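You operate a simulated robot arm through the tools that you are given. There is no shell and no other tool.

You run a simulated robot arm. Do the job below in one go: nothing can be reset, and whatever is moved stays where it is left.

TASK
Fill the diffuser to its ring, add three pumps of cedar scent and start it.
Fine: water from the small jug; jug and bottle go back; it stays off while it is open; the cover is seated before the switch goes on, and it stays on. Set down upright: small water jug, what you pick out.

The check looks at the end state, three seconds after you hand in, the way a careful person would. Anything else that was tipped, shoved, dropped, spilled or broken makes it a failure. Lids that push on must go on centred and level and be pressed home; caps that screw on are set level and turned clockwise until they are tight.

THE ROBOT
A 7-joint arm with a two-finger parallel gripper, fixed in place. Base frame: the origin is at the foot of the arm, x ahead of it, y to its left, z up. Readings come in m, rad, newtons and seconds.
With the tool pointing down near the work surface it reaches from about 0.32 to 0.78 m from the base axis. Its first joint turns from -2.897 to 2.897 rad. Payload 3.91 kg.
The tool frame sits at the grasp point between the pads (the TCP): z along the fingers, y along the line on which they close. The tips reach 0.03 m beyond it. The gripper opens to 0.11 m. The fingers are 0.02 m wide and 0.01 m thick; the gripper's body (0.048 by 0.112 m) begins 0.055 m behind the TCP.
Orientation is told as [roll, pitch, yaw] about the base's x, y, z axes, in that order, counted from this pose: with the fingers straight down and closing along the base's y, the tool's x points along the base's -x, its y along +y and its z along -z.

THE INTERFACE
- The arm moves only by the tool step_arm. Its argument "deltas" is a list of rows, each a list of 3 entries, a list of its own where there are three numbers: the shift along the base's x, y, z in m, then the turn, a rotation vector about the base's x, y, z in rad, then the gripper command, from -1 (fully open) to 1 (shut), values between in proportion. In form: [[[tx, ty, tz], [rx, ry, rz], fingers], ...]. A call has 1 to 20 rows; each row shifts and turns the commanded pose from where the row before left it. A row lasts 0.2 s, in which the tool goes at most 0.05 m and 0.15 rad; a call with a longer step from one row to the next is refused whole, and so is a gripper value outside its range. A pose out of reach is approached as far as the arm can. The call stops where the force on the tool passes 60 N (or 10 N more than at its start, if that is more) or the arm is blocked; 0.2 s more then pass. The fingers move at their own pace (about 0.153 m/s each) and stop on an object; they squeeze with about 44 N. The grip force told is the motor's: it shows also when the fingers shut on nothing. Time passes only in rows, and 0.2 s behind the last, so rows that do not move let the fingers close. The reply holds the time, the measured pose of the TCP, the force on the tool along the base axes, the opening and the grip force, in the units named above and with some noise, with the torque about the TCP (base axes, N m) and any sound that the robot's microphone picked up, and new pictures: "pictures" is both (left out), scene, wrist or none.
- Cameras (640 x 400 px; columns grow to the right, rows downward): "scene" is fixed at [0.0471, 0.6583, 1.511]; the picture's right is [-0.60, -0.80, 0.00], its down [-0.71, 0.53, -0.46] and it looks along [0.37, -0.27, -0.89] (base axes); focal length 220 px, centre (320, 200). "wrist" rides on the gripper at [0.077, 0.007, -0.114] in the tool frame; the picture's right is [-0.09, 1.00, 0.00], its down [-0.80, -0.07, -0.59] and it looks along [-0.59, -0.05, 0.80] (tool axes); focal length 270 px, centre (320, 200). There is no depth. A picture from a camera that has moved, and an enlarged one, comes with that camera's place and axes in the base frame and with its lens. The place of the scene camera against the robot may be out by one fixed shift of up to 0.018 m in any direction.
- raise_lower(by): slides the trunk up (or, below 0, down) by that many m; the arm rides with it, the base frame stays. It gives what a move gives, with no picture.
- close_up(camera, box): a new picture of the part [left, top, right, bottom] of that camera's present view, enlarged. The clock stands still meanwhile.
- sign_off(): hands the job in; it is judged then, once.

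Places have to be worked out from the pictures, the camera data and where the tool is seen. Open the gripper and draw the arm clear of the work before you hand the job in, unless the task says otherwise.

The tools are called after "Request:" as a command line: name --argument value ..., lists and objects as JSON in quotes. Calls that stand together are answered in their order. step_arm: Moves the arm, as the interface text tells. Its arguments: {"type":"object","properties":{"deltas":{"type":"array"},"pictures":{"type":"string","enum":["both","scene","wrist","none"]}},"required":["deltas"]} The other tools are called the same way: raise_lower (by) slides the trunk up or down; close_up (camera, box) takes an enlarged picture of a part of a camera's view; sign_off () hands the job in.

At the start:

```text
time_s: 0.0
ee_pos: [0.3345, 0.2597, 1.1431]
tool_rot: [0.0, -0.001, 0.0]
ft_force: [-0.5, -0.5, 0.7]
torque: [0.02, 0.01, -0.01]
finger_gap: 0.1102
finger_force: 0.0
trunk travel left (down, up): [-0.575, 0.035]
```

scene: 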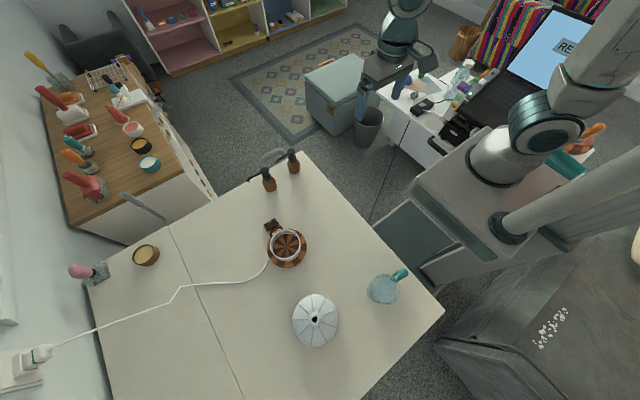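
wrist: 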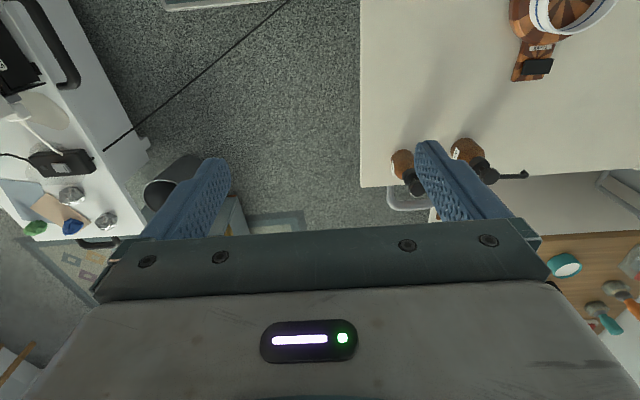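

I start by looking closely at the table: two dark pump bottles, the open diffuser base, the cover, and the small jug seem to be in view.

Request:
close_up --camera "scene" --box '[240, 140, 340, 202]'

Request:
close_up --camera "scene" --box '[240, 200, 340, 282]'

Request:
close_up --camera "scene" --box '[270, 250, 430, 350]'

Request:
close_up --camera "scene" --box '[0, 180, 240, 380]'

Request:
close_up --camera "wrist" --box '[360, 0, 640, 200]'

```text
6.40 times, centred on (290, 171) of scene
camera zoom: at [0.0471, 0.6583, 1.511], right [-0.6, -0.8, 0.0], down [-0.71, 0.53, -0.46], along [0.37, -0.27, -0.89], focal length 1410 px, centre (512, 386)
```

zoom: 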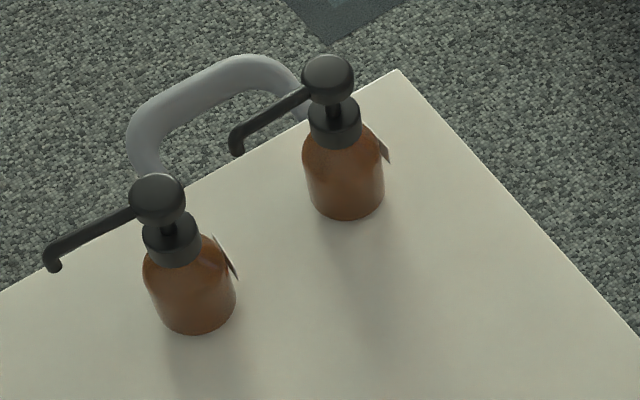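

```text
4.88 times, centred on (290, 241) of scene
camera zoom: at [0.0471, 0.6583, 1.511], right [-0.6, -0.8, 0.0], down [-0.71, 0.53, -0.46], along [0.37, -0.27, -0.89], focal length 1075 px, centre (466, -0)
```

zoom: 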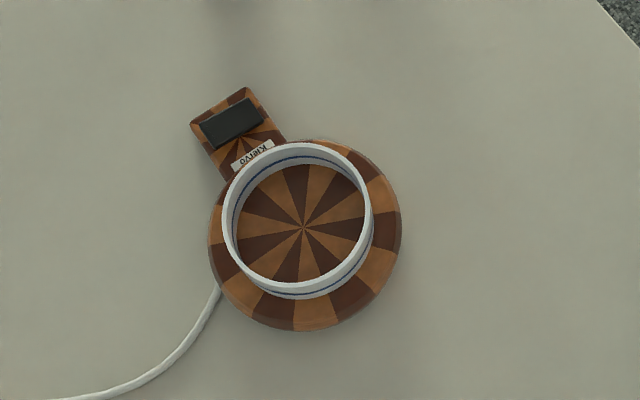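

```text
4.00 times, centred on (350, 300) of scene
camera zoom: at [0.0471, 0.6583, 1.511], right [-0.6, -0.8, 0.0], down [-0.71, 0.53, -0.46], along [0.37, -0.27, -0.89], focal length 881 px, centre (200, -200)
```

zoom: 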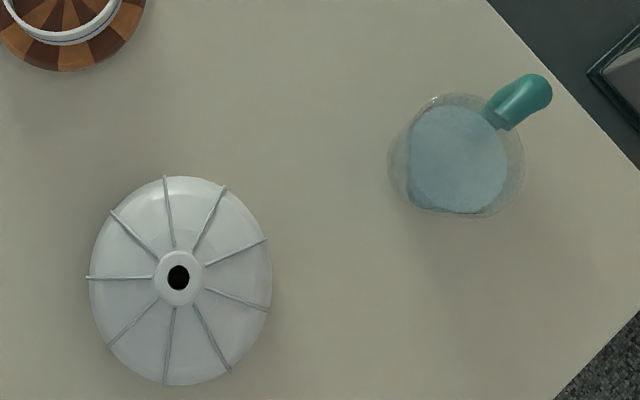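

```text
2.00 times, centred on (120, 280) of scene
camera zoom: at [0.0471, 0.6583, 1.511], right [-0.6, -0.8, 0.0], down [-0.71, 0.53, -0.46], along [0.37, -0.27, -0.89], focal length 441 px, centre (720, 40)
```

zoom: 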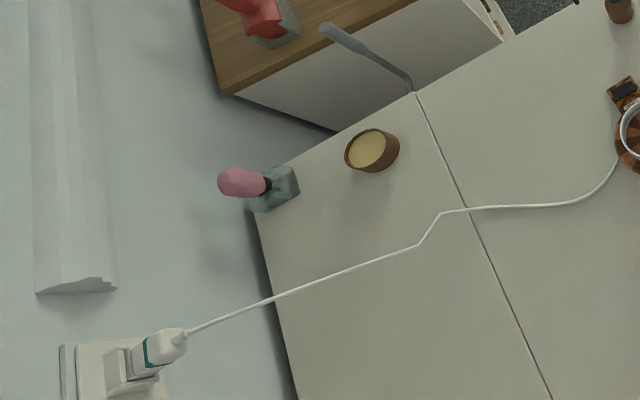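

```text
2.00 times, centred on (500, 100) of wrist
camera zoom: at [0.2567, 0.2669, 1.2598], right [0.09, 1.0, 0.0], down [0.8, -0.07, 0.59], along [0.59, -0.05, -0.8], focal length 541 px, centre (-40, 400)
```

zoom: 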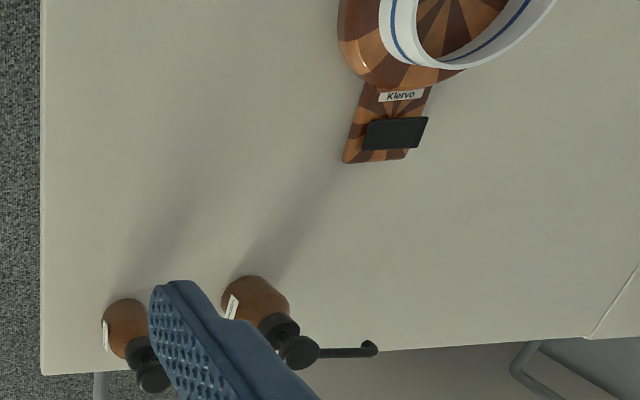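

The switch tab lies at about (0.38, 0.63, 0.76), the bowl at (0.29, 0.63), the cover at (0.05, 0.68), the jug at (-0.01, 0.46), and the bottles at (0.54, 0.55) and (0.55, 0.42). I check the plug and switch more closely, then lift the camera over the bottles to read the labels.

Request:
close_up --camera "scene" --box '[0, 330, 80, 390]'

Request:
close_up --camera "scene" --box '[260, 212, 300, 240]'

Request:
close_up --camera "scene" --box '[360, 260, 416, 310]'

Request:
close_up --camera "wrist" --box '[380, 130, 480, 200]'

```text
6.67 times, centred on (40, 360) of scene
camera zoom: at [0.0471, 0.6583, 1.511], right [-0.6, -0.8, 0.0], down [-0.71, 0.53, -0.46], along [0.37, -0.27, -0.89], focal length 1469 px, centre (2187, -867)
```

zoom: 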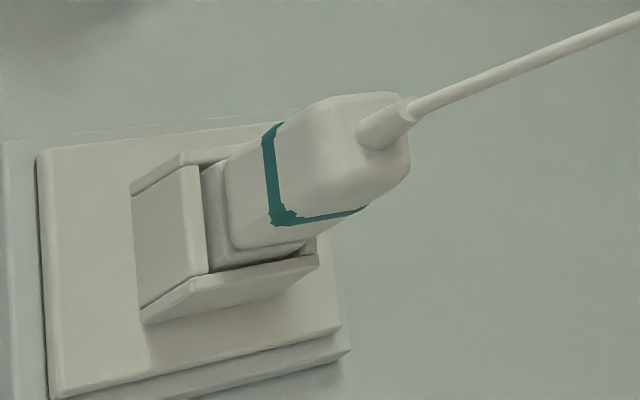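

```text
14.29 times, centred on (280, 226) of scene
camera zoom: at [0.0471, 0.6583, 1.511], right [-0.6, -0.8, 0.0], down [-0.71, 0.53, -0.46], along [0.37, -0.27, -0.89], focal length 3148 px, centre (891, -171)
```

zoom: 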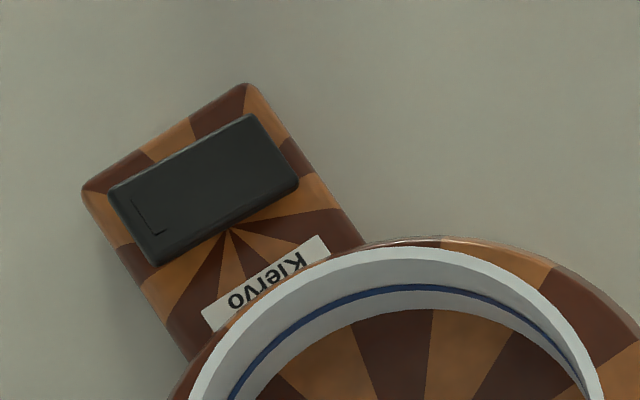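

```text
8.00 times, centred on (388, 285) of scene
camera zoom: at [0.0471, 0.6583, 1.511], right [-0.6, -0.8, 0.0], down [-0.71, 0.53, -0.46], along [0.37, -0.27, -0.89], focal length 1763 px, centre (-224, -480)
```

zoom: 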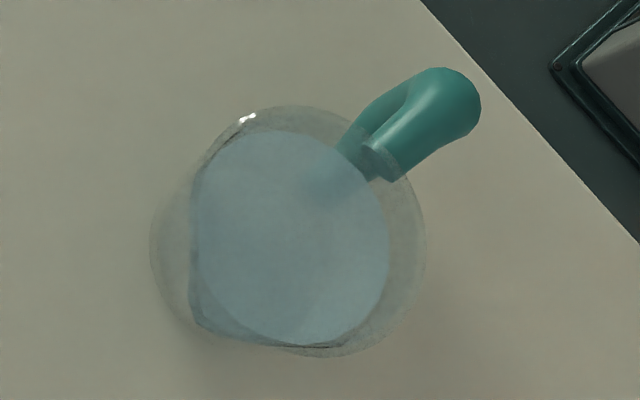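

```text
5.71 times, centred on (430, 165) of wrist
camera zoom: at [0.2567, 0.2669, 1.2598], right [0.09, 1.0, 0.0], down [0.8, -0.07, 0.59], along [0.59, -0.05, -0.8], focal length 1544 px, centre (-309, 400)
```

zoom: 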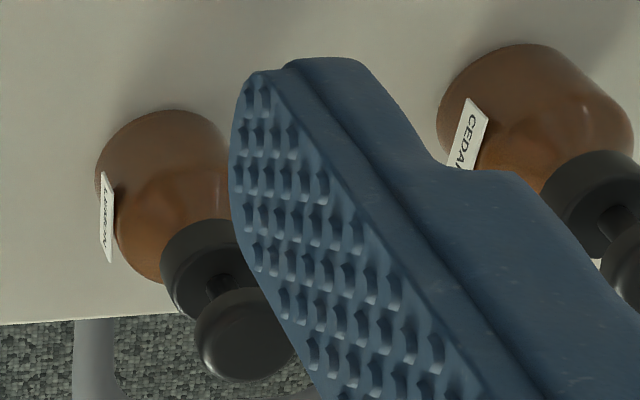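

The label on the bottle near (0.54, 0.55) reads "CEDA…", the other one reads something like "LEMON". I move the wrist camera for a close look at the diffuser bowl and switch.

Request:
step_arm --deltas '[[[-0.007, 0.0317, -0.0183], [0, 0, 0], -1], [[-0.007, 0.0317, -0.0183], [0, 0, 0], -1], [[-0.007, 0.0317, -0.0183], [0, 0, 0], -1], [[-0.007, 0.0317, -0.0183], [0, 0, 0], -1], [[-0.007, 0.0317, -0.0183], [0, 0, 0], -1], [[-0.007, 0.0317, -0.0183], [0, 0, 0], -1], [[-0.007, 0.0317, -0.0183], [0, 0, 0], -1], [[-0.007, 0.0317, -0.0183], [0, 0, 0], -1], [[-0.007, 0.0317, -0.0183], [0, 0, 0], -1], [[-0.007, 0.0317, -0.0183], [0, 0, 0], -1], [[-0.007, 0.0317, -0.0183], [0, 0, 0], -1], [[-0.007, 0.0317, -0.0183], [0, 0, 0], -1]]'

```text
time_s: 2.6
ee_pos: [0.2499, 0.6441, 0.9224]
tool_rot: [-0.001, 0.0, 0.001]
ft_force: [-0.4, 0.6, 0.2]
torque: [-0.01, 0.02, 0.01]
finger_gap: 0.1101
finger_force: 0.2
trunk travel left (down, up): [-0.575, 0.035]
camera wrist: at [0.1721, 0.6509, 1.0385], right [0.09, 1.0, 0.0], down [0.8, -0.07, 0.59], along [0.59, -0.05, -0.8], focal length 270 px, centre (320, 200)
```

scene: 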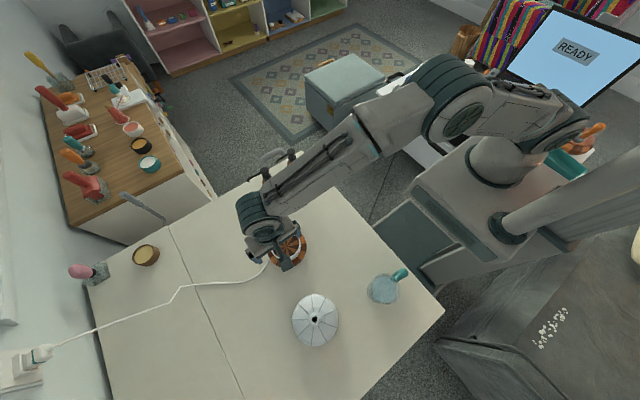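
wrist: 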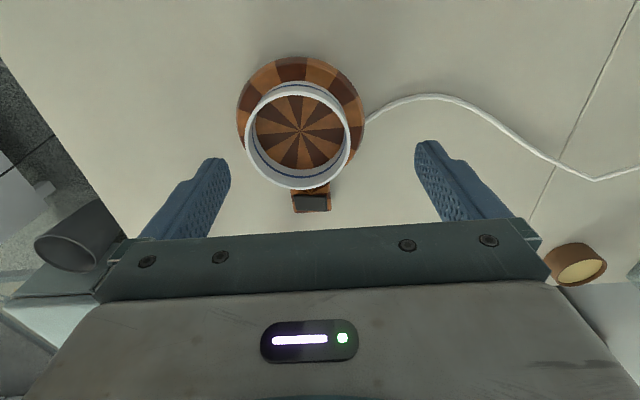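

The bowl and switch are in clear view; I enlarge them.

Request:
close_up --camera "wrist" --box '[220, 40, 380, 140]'

Request:
close_up --camera "wrist" --box '[270, 170, 350, 220]'

Request:
close_up --camera "wrist" --box '[220, 40, 380, 220]'

```text
4.00 times, centred on (300, 90) of wrist
camera zoom: at [0.1721, 0.6509, 1.0385], right [0.09, 1.0, 0.0], down [0.8, -0.07, 0.59], along [0.59, -0.05, -0.8], focal length 1081 px, centre (400, 640)
```

zoom: 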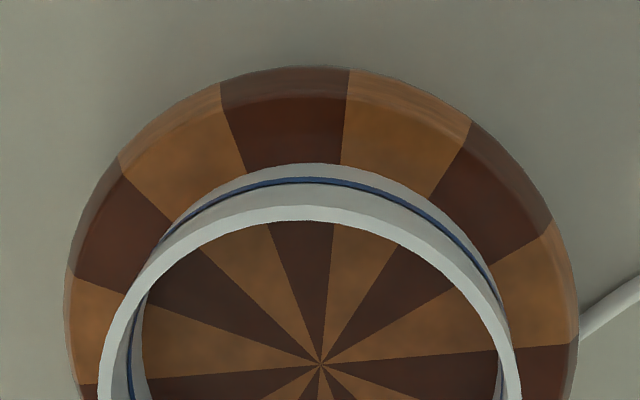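

```text
8.00 times, centred on (310, 195) of wrist
camera zoom: at [0.1721, 0.6509, 1.0385], right [0.09, 1.0, 0.0], down [0.8, -0.07, 0.59], along [0.59, -0.05, -0.8], focal length 2162 px, centre (400, 240)
```

zoom: 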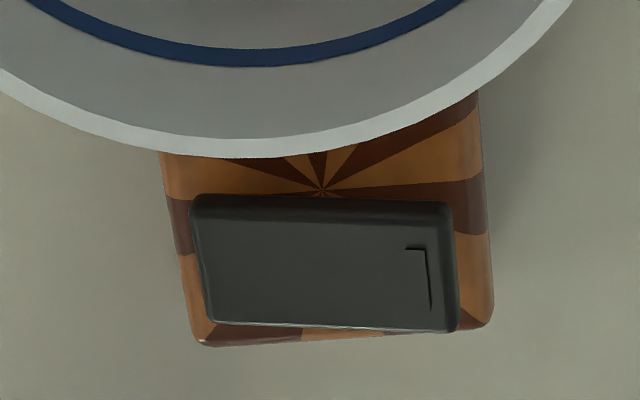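

```text
2.22 times, centred on (300, 130) of wrist
camera zoom: at [0.1721, 0.6509, 1.0385], right [0.09, 1.0, 0.0], down [0.8, -0.07, 0.59], along [0.59, -0.05, -0.8], focal length 601 px, centre (364, 356)
```

zoom: 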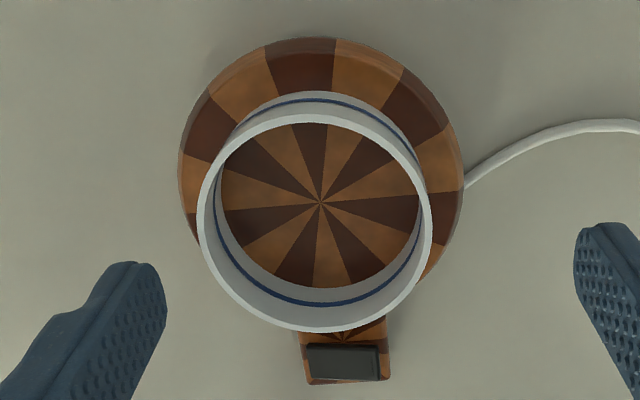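

The switch is a black rocker with a mark on its +y end, at about (0.375, 0.622, 0.769). I move on to see the cover and the jug from the wrist camera.

Request:
step_arm --deltas '[[[-0.04, 0.003, 0.003], [0, 0, 0], -1], [[-0.04, 0.003, 0.003], [0, 0, 0], -1], [[-0.04, 0.003, 0.003], [0, 0, 0], -1], [[-0.04, 0.003, 0.003], [0, 0, 0], -1], [[-0.04, 0.003, 0.003], [0, 0, 0], -1], [[-0.04, 0.003, 0.003], [0, 0, 0], -1], [[-0.04, 0.003, 0.003], [0, 0, 0], -1], [[-0.04, 0.003, 0.003], [0, 0, 0], -1]]'

```text
time_s: 4.4
ee_pos: [-0.0722, 0.6654, 0.9474]
tool_rot: [0.001, 0.0, -0.001]
ft_force: [0.0, 0.9, 0.9]
torque: [-0.02, 0.0, -0.01]
finger_gap: 0.1101
finger_force: 0.0
trunk travel left (down, up): [-0.575, 0.035]
camera wrist: at [-0.1502, 0.6715, 1.063], right [0.09, 1.0, 0.0], down [0.8, -0.07, 0.59], along [0.59, -0.05, -0.8], focal length 270 px, centre (320, 200)
```

scene: 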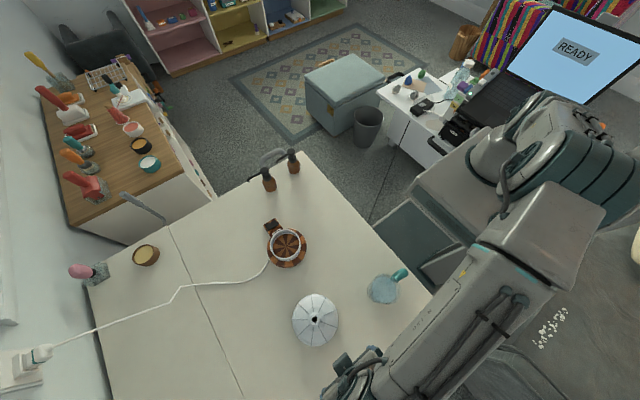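
wrist: 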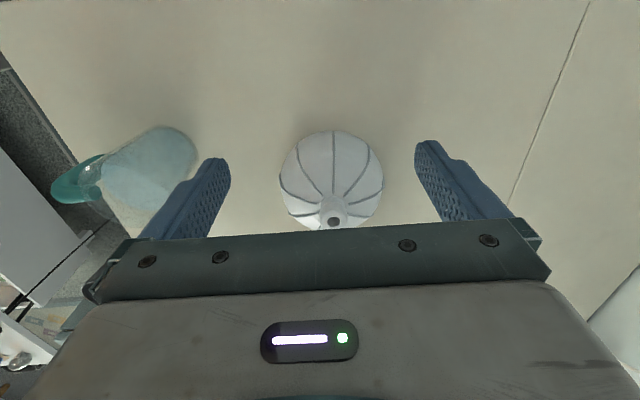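

Both cover and jug are visible; I enlarge each.

Request:
close_up --camera "wrist" --box '[270, 120, 400, 232]'

Request:
close_up --camera "wrist" --box '[40, 115, 220, 225]'

Request:
close_up --camera "scene" --box '[230, 140, 310, 196]'

```text
3.57 times, centred on (335, 176) of wrist
camera zoom: at [-0.1502, 0.6715, 1.063], right [0.09, 1.0, 0.0], down [0.8, -0.07, 0.59], along [0.59, -0.05, -0.8], focal length 965 px, centre (266, 286)
```

zoom: 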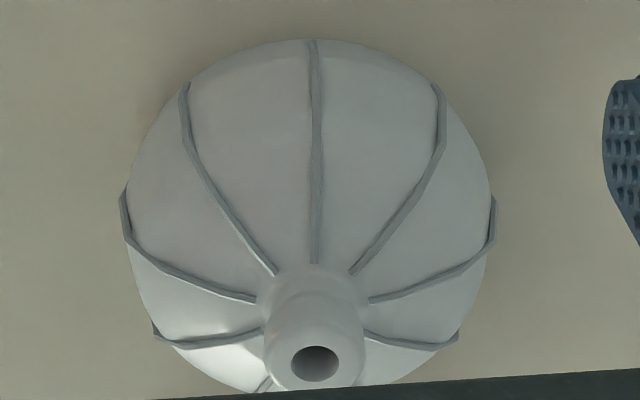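

```text
3.56 times, centred on (130, 170) of wrist
camera zoom: at [-0.1502, 0.6715, 1.063], right [0.09, 1.0, 0.0], down [0.8, -0.07, 0.59], along [0.59, -0.05, -0.8], focal length 961 px, centre (996, 307)
```

zoom: 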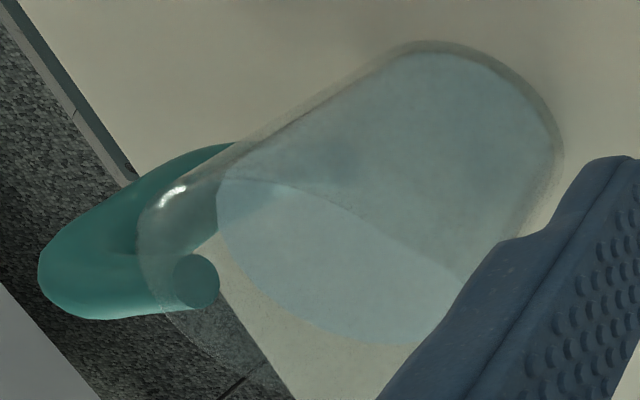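

```text
7.14 times, centred on (270, 168) of scene
camera zoom: at [0.0471, 0.6583, 1.511], right [-0.6, -0.8, 0.0], down [-0.71, 0.53, -0.46], along [0.37, -0.27, -0.89], focal length 1574 px, centre (677, 429)
```

zoom: 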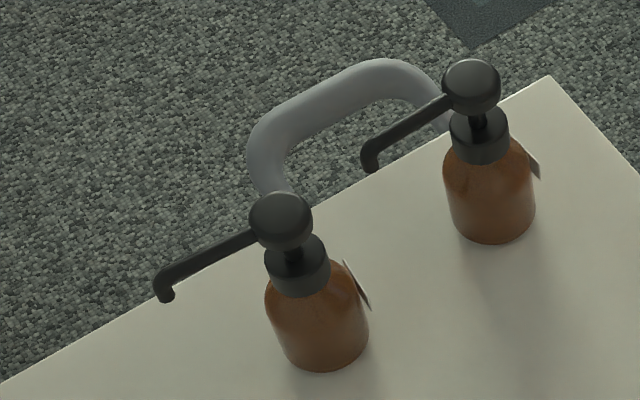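

The cover is a dome with a hollow knob, top at about (0.046, 0.670, 0.838). I move to look down on the jug.

Request:
step_arm --deltas '[[[0.005, -0.035, 0.006], [0, 0, 0], -1], [[0.005, -0.035, 0.006], [0, 0, 0], -1], [[0.005, -0.035, 0.006], [0, 0, 0], -1], [[0.005, -0.035, 0.006], [0, 0, 0], -1], [[0.005, -0.035, 0.006], [0, 0, 0], -1], [[0.004, -0.035, 0.006], [0, 0, 0], -1]]' --pictures "wrist"

Request:
close_up --camera "wrist" --box '[220, 20, 400, 200]'

```text
time_s: 5.8
ee_pos: [-0.0386, 0.4518, 0.9856]
tool_rot: [0.002, 0.0, 0.001]
ft_force: [1.2, 0.2, -0.3]
torque: [0.05, -0.01, -0.01]
finger_gap: 0.11
finger_force: 0.1
trunk travel left (down, up): [-0.575, 0.035]
camera wrist: at [-0.1171, 0.459, 1.1008], right [0.09, 1.0, 0.0], down [0.8, -0.07, 0.59], along [0.59, -0.05, -0.8], focal length 270 px, centre (320, 200)
```

wrist: 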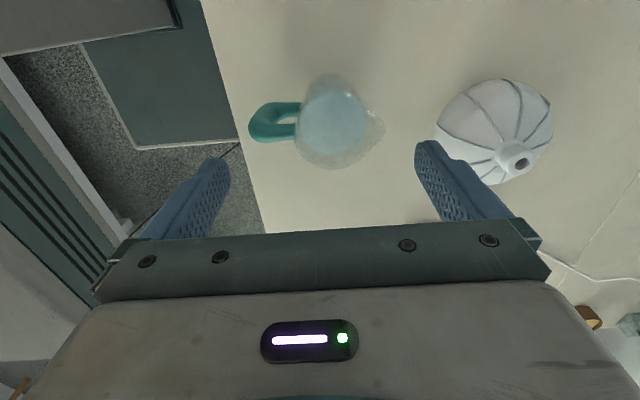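

```text
2.22 times, centred on (310, 110) of wrist
camera zoom: at [-0.1171, 0.459, 1.1008], right [0.09, 1.0, 0.0], down [0.8, -0.07, 0.59], along [0.59, -0.05, -0.8], focal length 601 px, centre (342, 400)
```

zoom: 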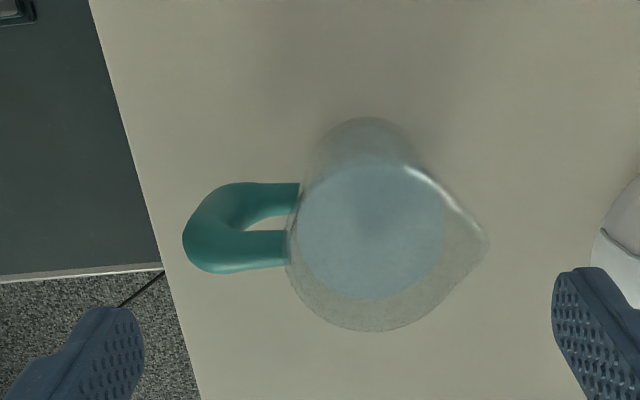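

The jug's spout points to +y and its handle to -y, with the handle's outer part near (-0.017, 0.38, 0.83). I turn the tool to face +y and tilt it forward 30°, staying above, to get a side view of the handle.

Request:
step_arm --deltas '[[[0.002, -0.008, 0.0], [0, 0, 0.1428], -1], [[0.002, -0.008, 0.0], [0, 0, 0.1428], -1], [[0.002, -0.008, 0.0], [0, 0, 0.1428], -1], [[0.002, -0.008, 0.0], [0, 0, 0.1428], -1], [[0.002, -0.008, 0.0], [0, 0, 0.1428], -1], [[0.002, -0.008, 0.0], [0, 0, 0.1428], -1], [[0.002, -0.008, 0.0], [0, 0, 0.1428], -1], [[0.002, -0.008, 0.0], [0, 0, 0.1428], -1], [[0.002, -0.008, 0.0], [0, 0, 0.1428], -1], [[0.002, -0.008, 0.0], [0, 0, 0.1428], -1], [[0.002, -0.008, 0.0], [0, 0, 0.1428], -1], [[0, 0, 0], [0.131, 0, 0], -1], [[0, 0, 0], [0.131, 0, 0], -1], [[0, 0, 0], [0.131, 0, 0], -1], [[0, 0, 0], [0.131, 0, 0], -1], [[0, 0, 0], [0, 0, 0], -1]]'

```text
time_s: 9.2
ee_pos: [0.0882, 0.3831, 1.0024]
tool_rot: [0.088, -0.505, 1.218]
ft_force: [-0.8, 0.6, 0.2]
torque: [0.0, -0.01, -0.03]
finger_gap: 0.1101
finger_force: 0.0
out of reach, approached as far as the arm can: row 15
trunk travel left (down, up): [-0.575, 0.035]
stopped in row 16: the arm was blocked; the commanded pose is now the measured one
camera wrist: at [0.048, 0.2665, 1.0671], right [-0.92, 0.38, 0.12], down [0.26, 0.35, 0.9], along [0.3, 0.86, -0.42], focal length 270 px, centre (320, 200)
```

scene: 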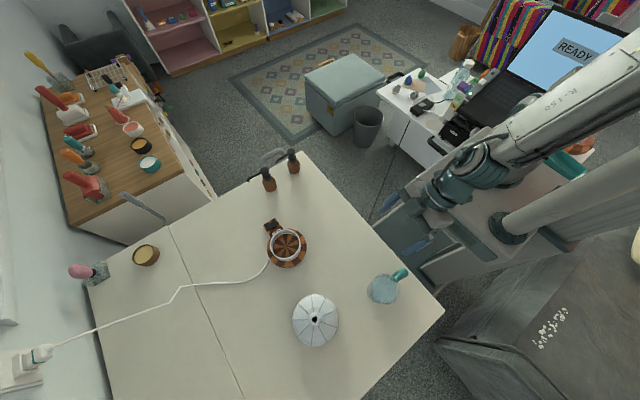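
wrist: 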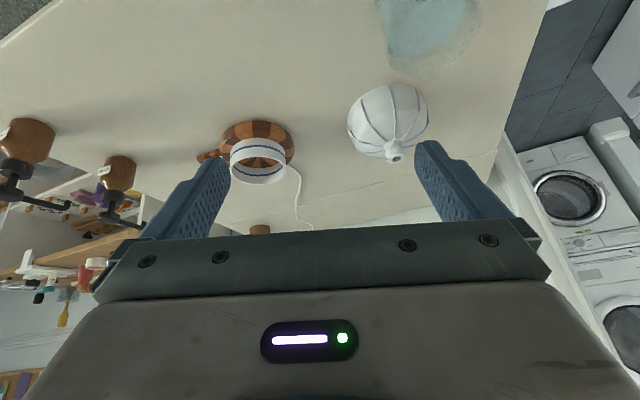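

The arm folds too close to its shoulder in that pose. I back off outward, reduce the tilt to 20°, and square the heading to +y.

Request:
step_arm --deltas '[[[-0.02, 0.012, -0.003], [-0.0266, -0.0723, -0.0426], -1], [[-0.02, 0.012, -0.003], [-0.0727, 0.0267, 0], -1], [[-0.02, 0.012, -0.003], [-0.0727, 0.0267, 0], -1], [[-0.02, 0.012, -0.003], [0, 0, 0.1177], -1], [[-0.02, 0.012, -0.003], [0, 0, 0.1177], -1], [[-0.01, 0.012, -0.003], [0, 0, 0.1177], -1], [[0, 0, 0], [0, 0, 0], -1]]' --pictures "wrist"

```text
time_s: 10.8
ee_pos: [-0.0242, 0.4525, 0.9844]
tool_rot: [-0.003, -0.347, 1.576]
ft_force: [0.6, 0.6, -0.3]
torque: [-0.03, 0.02, -0.02]
finger_gap: 0.1102
finger_force: 0.0
trunk travel left (down, up): [-0.575, 0.035]
camera wrist: at [-0.0304, 0.3422, 1.0667], right [-1.0, 0.08, 0.03], down [0.07, 0.55, 0.83], along [0.05, 0.83, -0.55], focal length 270 px, centre (320, 200)
```

wrist: 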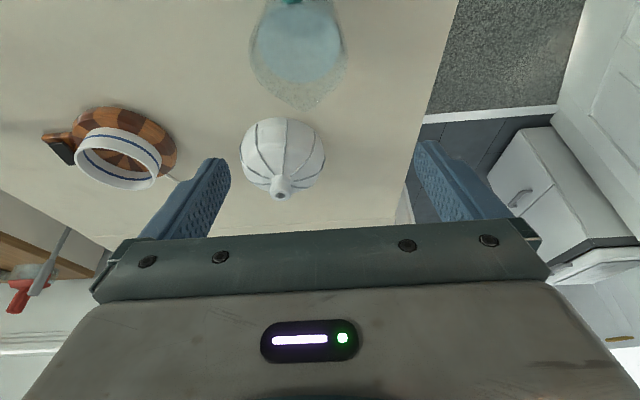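

Now the pose is as asked. I enlarge the jug in this view to fix its axis and rim.

Request:
close_up --camera "wrist" --box '[220, 0, 380, 120]'

Request:
close_up --camera "wrist" --box '[30, 90, 210, 210]'

```text
3.33 times, centred on (300, 60) of wrist
camera zoom: at [-0.0304, 0.3422, 1.0667], right [-1.0, 0.08, 0.03], down [0.07, 0.55, 0.83], along [0.05, 0.83, -0.55], focal length 901 px, centre (387, 667)
```

zoom: 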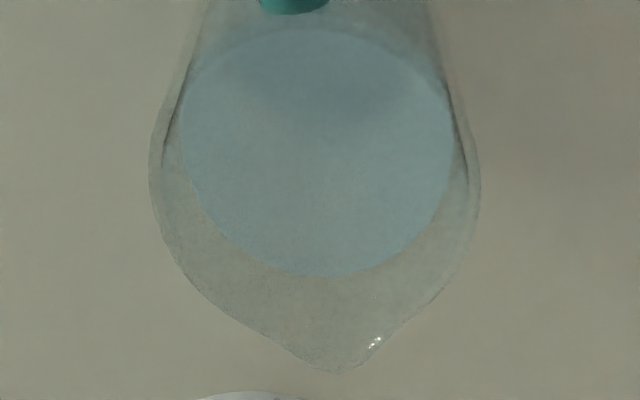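

```text
3.33 times, centred on (120, 150) of wrist
camera zoom: at [-0.0304, 0.3422, 1.0667], right [-1.0, 0.08, 0.03], down [0.07, 0.55, 0.83], along [0.05, 0.83, -0.55], focal length 901 px, centre (987, 367)
```

zoom: 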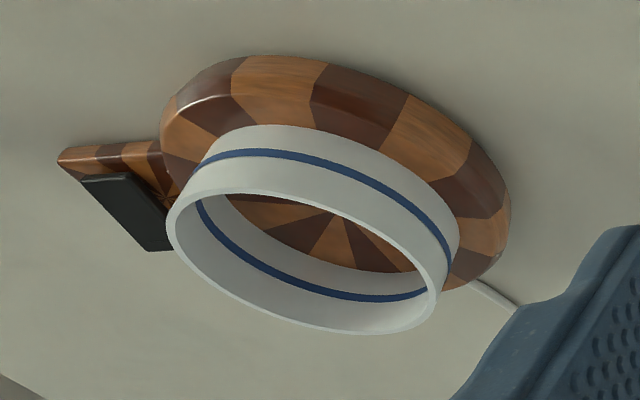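

Spout tip at about (-0.009, 0.515, 0.846), handle outer strand centred near (-0.0165, 0.386), spanning z 0.785–0.845. I raise the trunk slightly to gain folding room before going above the handle.

Request:
raise_lower --by 0.03

```text
time_s: 11.5
ee_pos: [-0.0223, 0.4529, 1.0146]
tool_rot: [-0.002, -0.347, 1.574]
ft_force: [0.4, -0.1, 0.1]
torque: [0.0, 0.0, -0.01]
finger_gap: 0.11
finger_force: 0.1
trunk travel left (down, up): [-0.605, 0.005]
```

The trunk went up 3 cm. I now move above the handle at z ≈ 0.92, turning slightly to match the jug's plane.

Request:
step_arm --deltas '[[[0.0015, -0.01, -0.03], [0, 0, -0.017], -1], [[0.0015, -0.014, -0.03], [0, 0, -0.017], -1], [[0.0015, -0.014, -0.02], [0, 0, -0.016], -1], [[0.0015, -0.014, -0.01], [0, 0, 0], -1], [[0, -0.015, -0.005], [0, 0, 0], -1], [[0, 0, 0], [0, 0, 0], -1]]'

```text
time_s: 13.1
ee_pos: [0.0122, 0.3875, 0.9183]
tool_rot: [-0.007, -0.344, 1.452]
ft_force: [1.0, -0.6, 0.1]
torque: [0.02, 0.01, -0.01]
finger_gap: 0.11
finger_force: 0.2
trunk travel left (down, up): [-0.605, 0.005]
stopped in row 6: the arm was blocked; the commanded pose is now the measured one
camera wrist: at [-0.0082, 0.2796, 1.0006], right [-0.98, 0.2, 0.02], down [0.13, 0.54, 0.83], along [0.16, 0.82, -0.56], focal length 270 px, centre (320, 200)
```

scene: 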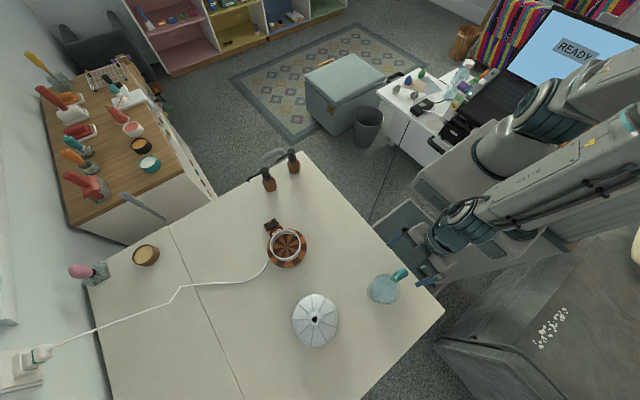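
wrist: 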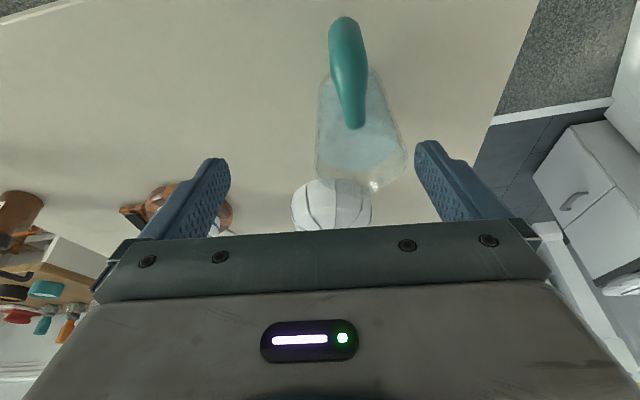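

The reading shows the whole arm stalled rotated about 4° short, so that fold is at a limit. I try the same spot with the tool straight down.

Request:
step_arm --deltas '[[[0, 0, 0.0], [-0.114, 0.0136, 0], -1], [[0, 0, 0.0], [-0.114, 0.0136, 0], -1], [[0, 0, 0.0], [-0.114, 0.0136, 0], -1], [[-0.014, 0, 0], [0, 0, 0.035], -1], [[-0.0145, 0, 0], [0, 0, 0.035], -1], [[0, 0, 0], [0, 0, 0], -1]]'

Request:
close_up --camera "wrist" --box '[240, 0, 400, 120]'

```text
time_s: 14.5
ee_pos: [-0.0176, 0.3883, 0.918]
tool_rot: [-0.007, 0.002, 1.524]
ft_force: [-0.2, 0.1, 1.7]
torque: [0.01, -0.01, 0.0]
finger_gap: 0.1098
finger_force: 0.2
trunk travel left (down, up): [-0.605, 0.005]
camera wrist: at [-0.0289, 0.3125, 1.0332], right [-0.99, 0.13, -0.01], down [0.1, 0.8, 0.59], along [0.08, 0.59, -0.8], focal length 270 px, centre (320, 200)
```

scene: 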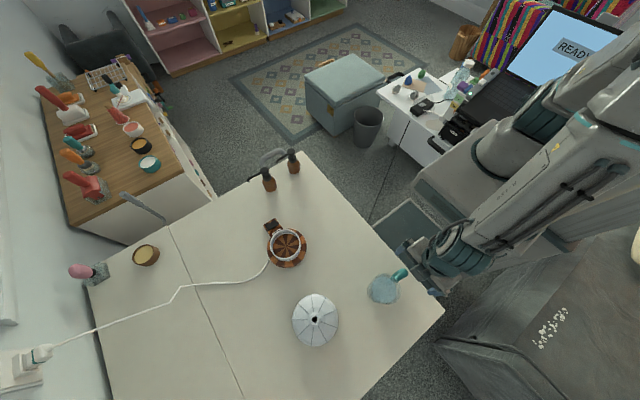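
wrist: 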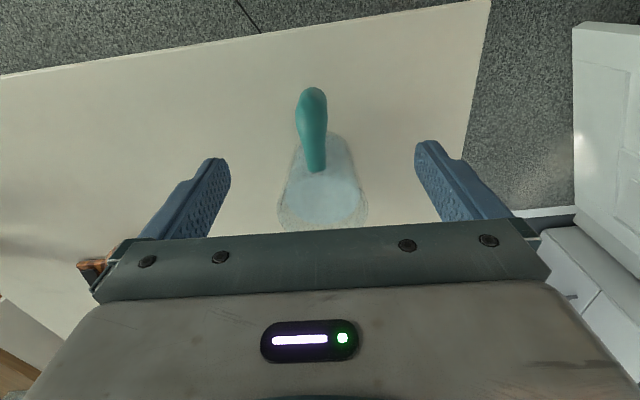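

```text
3.33 times, centred on (320, 60) of wrist
camera zoom: at [-0.0289, 0.3125, 1.0332], right [-0.99, 0.13, -0.01], down [0.1, 0.8, 0.59], along [0.08, 0.59, -0.8], focal length 901 px, centre (320, 667)
```

zoom: 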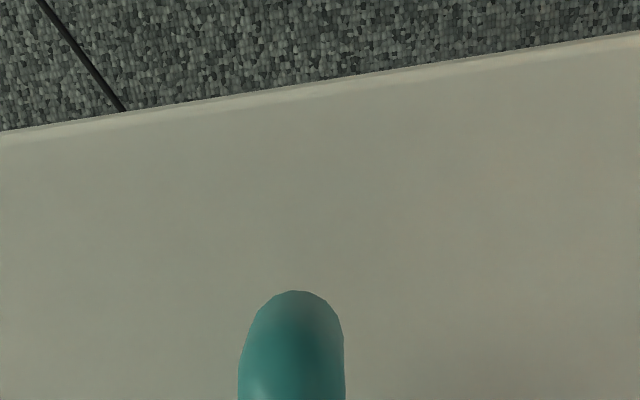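

Tool-down works here: the handle sits about 6 mm toward +x of the tool's plane. I correct that, go down to z ≈ 0.85 astride the handle with the fingers open, and test a small forward tilt.

Request:
step_arm --deltas '[[[0.006, -0.003, -0.02], [0, 0, 0], -1], [[0, 0, -0.025], [0, 0, 0], -1], [[0, 0, -0.023], [0, 0, 0], -1], [[0, 0, -0.01], [0.08, 0, 0], -1], [[0, 0, 0], [0.08, 0, 0], -1], [[0, 0, 0], [0, 0, 0], -1]]'

```text
time_s: 15.9
ee_pos: [-0.0099, 0.3863, 0.8399]
tool_rot: [0.004, -0.158, 1.524]
ft_force: [0.6, 0.2, 0.6]
torque: [0.01, 0.03, -0.02]
finger_gap: 0.1101
finger_force: 0.0
trunk travel left (down, up): [-0.605, 0.005]
camera wrist: at [-0.023, 0.293, 0.9417], right [-0.99, 0.13, 0.02], down [0.1, 0.69, 0.71], along [0.08, 0.71, -0.7], focal length 270 px, centre (320, 200)
```

scene: 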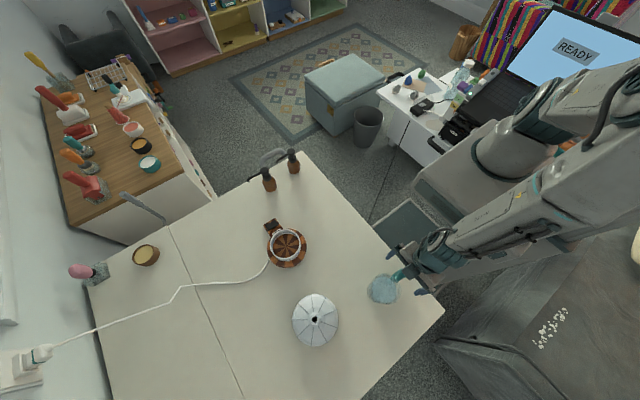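
wrist: 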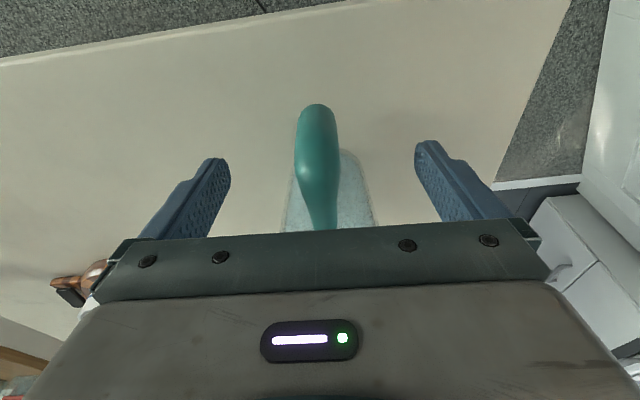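

The 9° tilt was reached exactly. I tilt further here toward 26° and see whether it holds.

Request:
step_arm --deltas '[[[0, 0, -0.003], [0.1, -0.0047, 0], -1], [[0, 0, -0.003], [0.1, -0.0047, 0], -1], [[0, 0, -0.003], [0.1, -0.0047, 0], -1], [[0, 0, 0], [0, 0, 0], -1]]'

Request:
close_up --camera "wrist" --box '[240, 100, 400, 240]'

Request:
close_up --camera "scene" --box '[350, 240, 470, 320]'

```text
time_s: 16.9
ee_pos: [-0.0094, 0.3855, 0.8288]
tool_rot: [0.001, -0.461, 1.522]
ft_force: [0.4, 0.0, 0.2]
torque: [0.0, -0.02, 0.0]
finger_gap: 0.1101
finger_force: 0.1
trunk travel left (down, up): [-0.605, 0.005]
camera wrist: at [-0.0234, 0.2669, 0.8999], right [-0.99, 0.13, 0.04], down [0.09, 0.45, 0.89], along [0.09, 0.88, -0.46], focal length 270 px, centre (320, 200)
```

scene: 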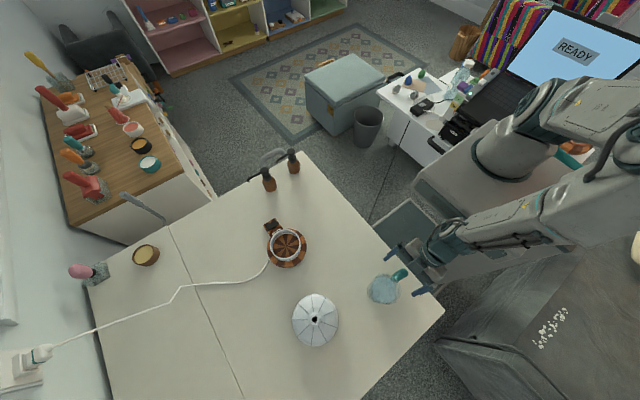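
wrist: 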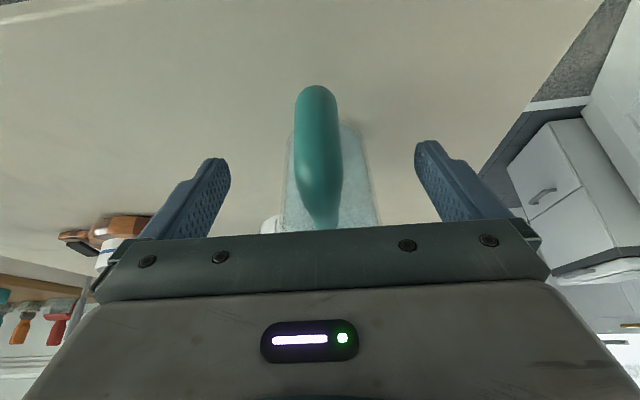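

```text
2.86 times, centred on (320, 170) of wrist
camera zoom: at [-0.0234, 0.2669, 0.8999], right [-0.99, 0.13, 0.04], down [0.09, 0.45, 0.89], along [0.09, 0.88, -0.46], focal length 772 px, centre (320, 286)
```

zoom: 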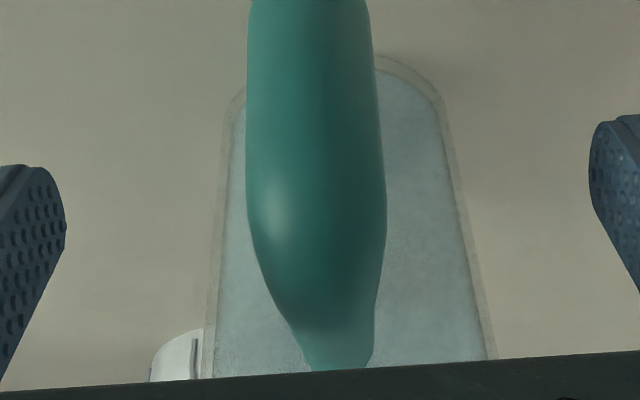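

```text
5.00 times, centred on (410, 280) of scene
camera zoom: at [0.0471, 0.6583, 1.511], right [-0.6, -0.8, 0.0], down [-0.71, 0.53, -0.46], along [0.37, -0.27, -0.89], focal length 1102 px, centre (-130, -200)
```

zoom: 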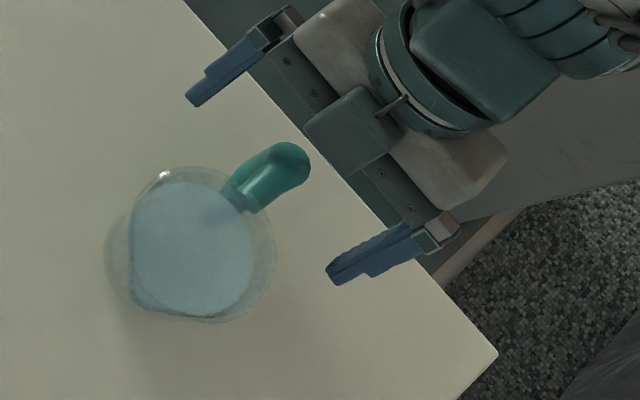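

The 26° tilt is reached and the handle sits centred between the fingers. I close the gripper on it.

Request:
step_arm --deltas '[[[0, 0, 0], [0, 0, 0], 1], [[0, 0, 0], [0, 0, 0], 1], [[0, 0, 0], [0, 0, 0], 1], [[0, 0, 0], [0, 0, 0], 1]]'

Request:
close_up --camera "scene" --box '[350, 240, 470, 320]'

```text
time_s: 17.9
ee_pos: [-0.01, 0.386, 0.8317]
tool_rot: [0.001, -0.46, 1.524]
ft_force: [0.8, -1.2, -0.3]
torque: [-0.1, 0.01, -0.01]
finger_gap: 0.0253
finger_force: 43.6
trunk travel left (down, up): [-0.605, 0.005]
camera wrist: at [-0.0234, 0.2669, 0.9001], right [-0.99, 0.12, 0.04], down [0.09, 0.45, 0.89], along [0.09, 0.88, -0.46], focal length 270 px, centre (320, 200)
```

scene: 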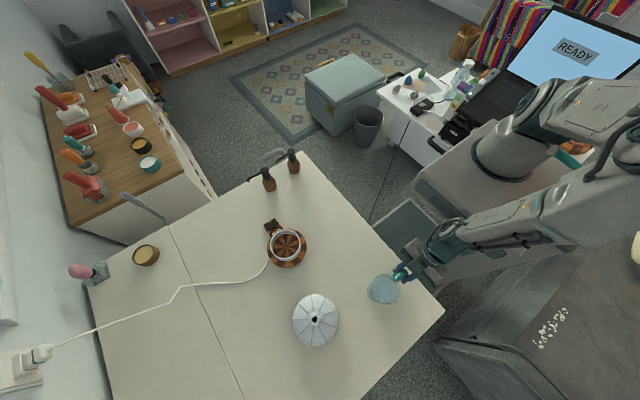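
wrist: 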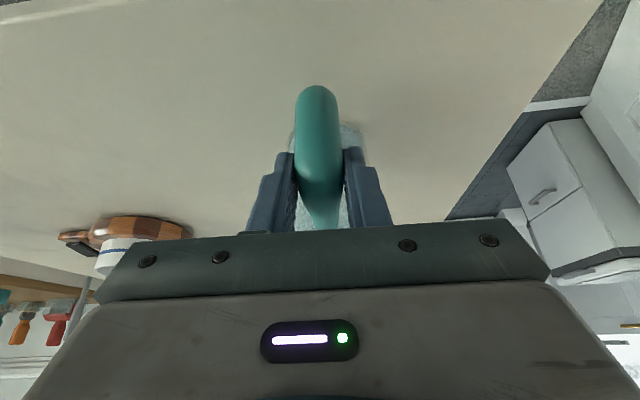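

```text
5.00 times, centred on (410, 280) of scene
camera zoom: at [0.0471, 0.6583, 1.511], right [-0.6, -0.8, 0.0], down [-0.71, 0.53, -0.46], along [0.37, -0.27, -0.89], focal length 1102 px, centre (-130, -200)
```

zoom: 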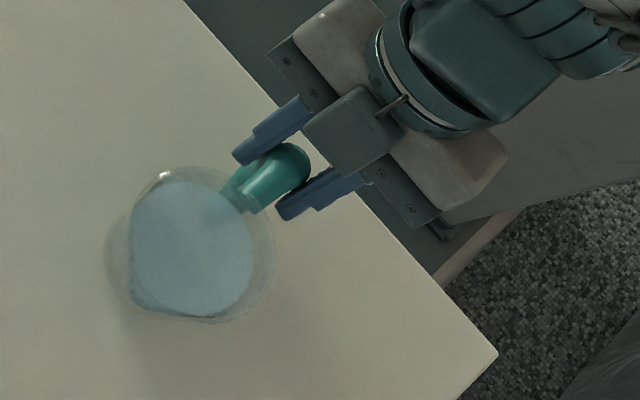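

The grip holds at 43.6 N on a 25 mm handle. I lift gently and move outward at the same time, keeping the jug level.

Request:
step_arm --deltas '[[[0, 0, 0.008], [0, 0, 0], 1], [[0, 0.004, 0.012], [0, 0, 0], 1], [[0.01, 0.02, 0.02], [0, 0, 0], 1], [[0.015, 0.02, 0.02], [0, 0, 0], 1], [[0.015, 0.02, 0.02], [0, 0, 0], 1], [[0.015, 0.02, 0.02], [0, 0, 0], 1], [[0.015, 0.016, 0.02], [0, 0, 0], 1], [[0, 0, 0], [0, 0, 0], 1]]'

```text
time_s: 19.7
ee_pos: [0.0603, 0.4845, 0.9512]
tool_rot: [0.0, -0.458, 1.523]
ft_force: [-0.8, 0.1, -4.9]
torque: [-0.19, -0.04, 0.01]
finger_gap: 0.0256
finger_force: 44.8
trunk travel left (down, up): [-0.605, 0.005]
camera wrist: at [0.0468, 0.3666, 1.0199], right [-0.99, 0.12, 0.04], down [0.09, 0.45, 0.89], along [0.09, 0.88, -0.46], focal length 270 px, centre (320, 200)
```

scene: 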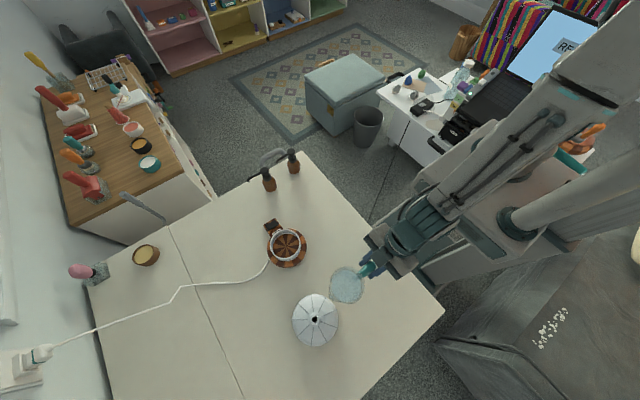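
wrist: 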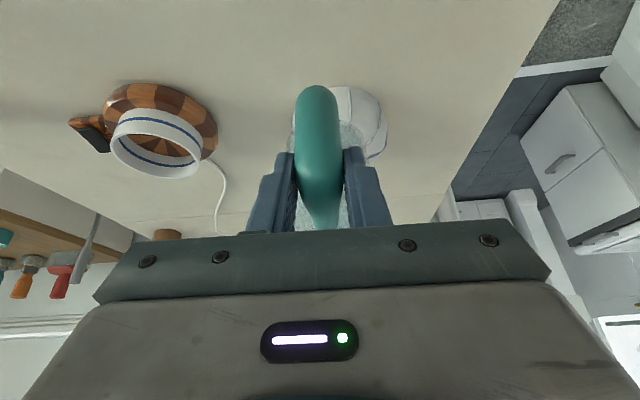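

The jug is held steady (about 5 N). I take a close-up of the bowl from here to refine its centre and ring height.

Request:
close_up --camera "wrist" --box '[60, 70, 240, 190]'

```text
3.33 times, centred on (150, 130) of wrist
camera zoom: at [0.0468, 0.3666, 1.0199], right [-0.99, 0.12, 0.04], down [0.09, 0.45, 0.89], along [0.09, 0.88, -0.46], focal length 901 px, centre (887, 433)
```

zoom: 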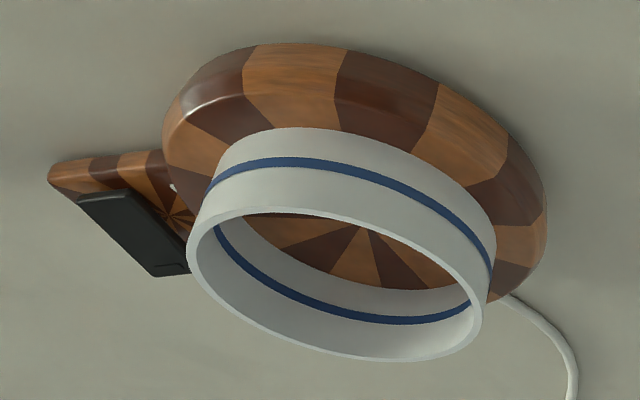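

The bowl's centre comes out at (0.280, 0.622), floor ≈ 0.772, rim ≈ 0.80. I carry the jug round to the far-left side, turning the heading to about -25°, for a pour toward +x.

Request:
step_arm --deltas '[[[0.006, 0.0144, 0.001], [0, 0, -0.1402], 1], [[0.006, 0.0144, 0.001], [0, 0, -0.1402], 1], [[0.006, 0.0144, 0.001], [0, 0, -0.1402], 1], [[0.006, 0.0144, 0.001], [0, 0, -0.1402], 1], [[0.006, 0.0144, 0.001], [0, 0, -0.1402], 1], [[0.006, 0.0144, 0.001], [0, 0, -0.1402], 1], [[0.006, 0.0144, 0.001], [0, 0, -0.1402], 1], [[0.006, 0.0144, 0.001], [0, 0, -0.1402], 1], [[0.006, 0.0144, 0.001], [0, 0, -0.1402], 1], [[0.006, 0.0144, 0.001], [0, 0, -0.1402], 1], [[0.006, 0.0144, 0.0], [0, 0, -0.1402], 1], [[0.006, 0.0144, 0.0], [0, 0, -0.1402], 1], [[0.006, 0.0144, 0.0], [0, 0, -0.1402], 1], [[0.006, 0.0144, 0.0], [0, 0, -0.1402], 1], [[0, 0, 0], [0, 0, 0], 1]]'

```text
time_s: 21.1
ee_pos: [0.1793, 0.5647, 0.9672]
tool_rot: [0.031, -0.458, 0.536]
ft_force: [-0.1, -0.4, -4.6]
torque: [-0.09, 0.17, -0.01]
finger_gap: 0.0256
finger_force: 44.0
trunk travel left (down, up): [-0.605, 0.005]
stopped in row 7: the arm was blocked; the commanded pose is now the measured one
camera wrist: at [0.0733, 0.5056, 1.0374], right [-0.45, 0.89, 0.07], down [0.44, 0.16, 0.89], along [0.78, 0.43, -0.46], focal length 270 px, centre (320, 200)
```

scene: 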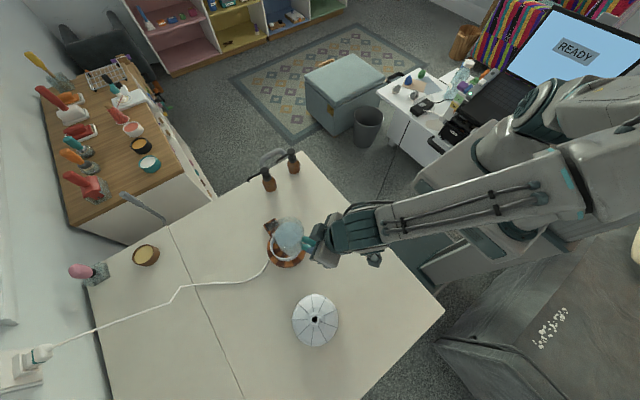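
wrist: 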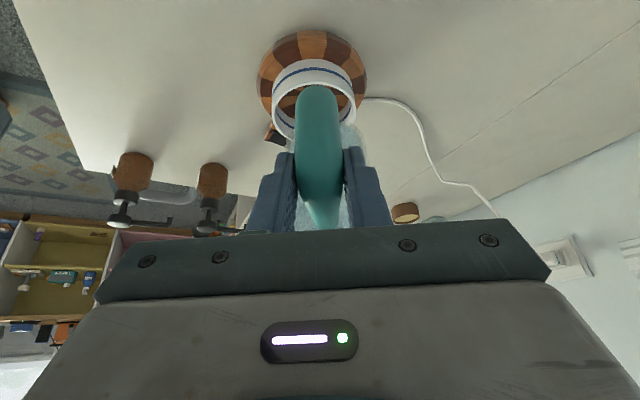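

The arm blocked again short of that heading, but the jug now sits level with the spout nearly over the bowl at heading ≈ 30°. Only a moderate pour is needed, so I'll pour from the robot side at heading ≈ 43°; I back off there first.

Request:
step_arm --deltas '[[[0, -0.015, 0], [-0.024, -0.0142, -0.0137], 1], [[-0.004, -0.015, -0.003], [0, 0, 0.114], 1], [[-0.004, -0.015, -0.004], [0, 0, 0.114], 1], [[0, 0, 0], [0, 0, 0], 1]]'

```text
time_s: 22.1
ee_pos: [0.1688, 0.5195, 0.9616]
tool_rot: [0.004, -0.461, 0.766]
ft_force: [0.3, 0.5, -3.9]
torque: [-0.1, 0.16, 0.0]
finger_gap: 0.0256
finger_force: 43.6
trunk travel left (down, up): [-0.605, 0.005]
camera wrist: at [0.0769, 0.441, 1.031], right [-0.64, 0.77, 0.04], down [0.38, 0.26, 0.89], along [0.67, 0.58, -0.46], focal length 270 px, centre (320, 200)
```

scene: 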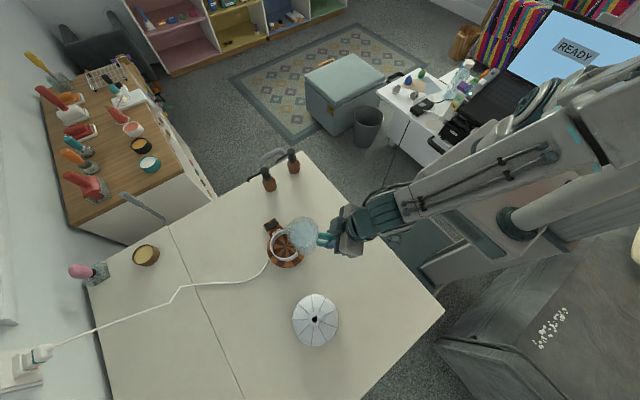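
wrist: 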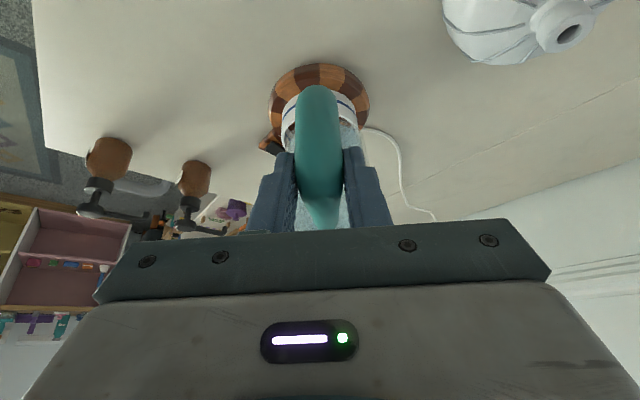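

Pose reached with the jug level. I zoom in to verify where the spout sits relative to the bowl.

Request:
close_up --camera "scene" --box '[250, 205, 350, 275]'

```text
5.71 times, centred on (300, 240) of scene
camera zoom: at [0.0471, 0.6583, 1.511], right [-0.6, -0.8, 0.0], down [-0.71, 0.53, -0.46], along [0.37, -0.27, -0.89], focal length 1259 px, centre (434, -29)
```

zoom: 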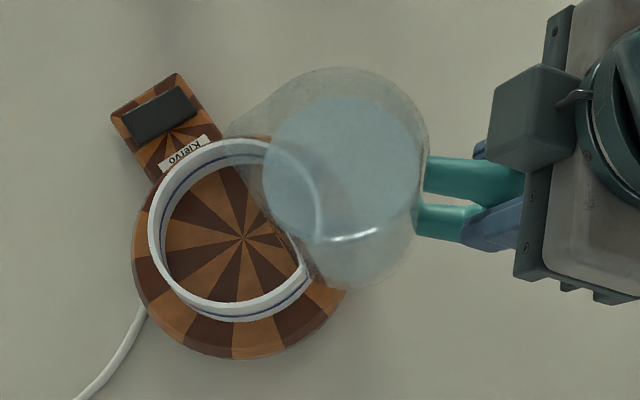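

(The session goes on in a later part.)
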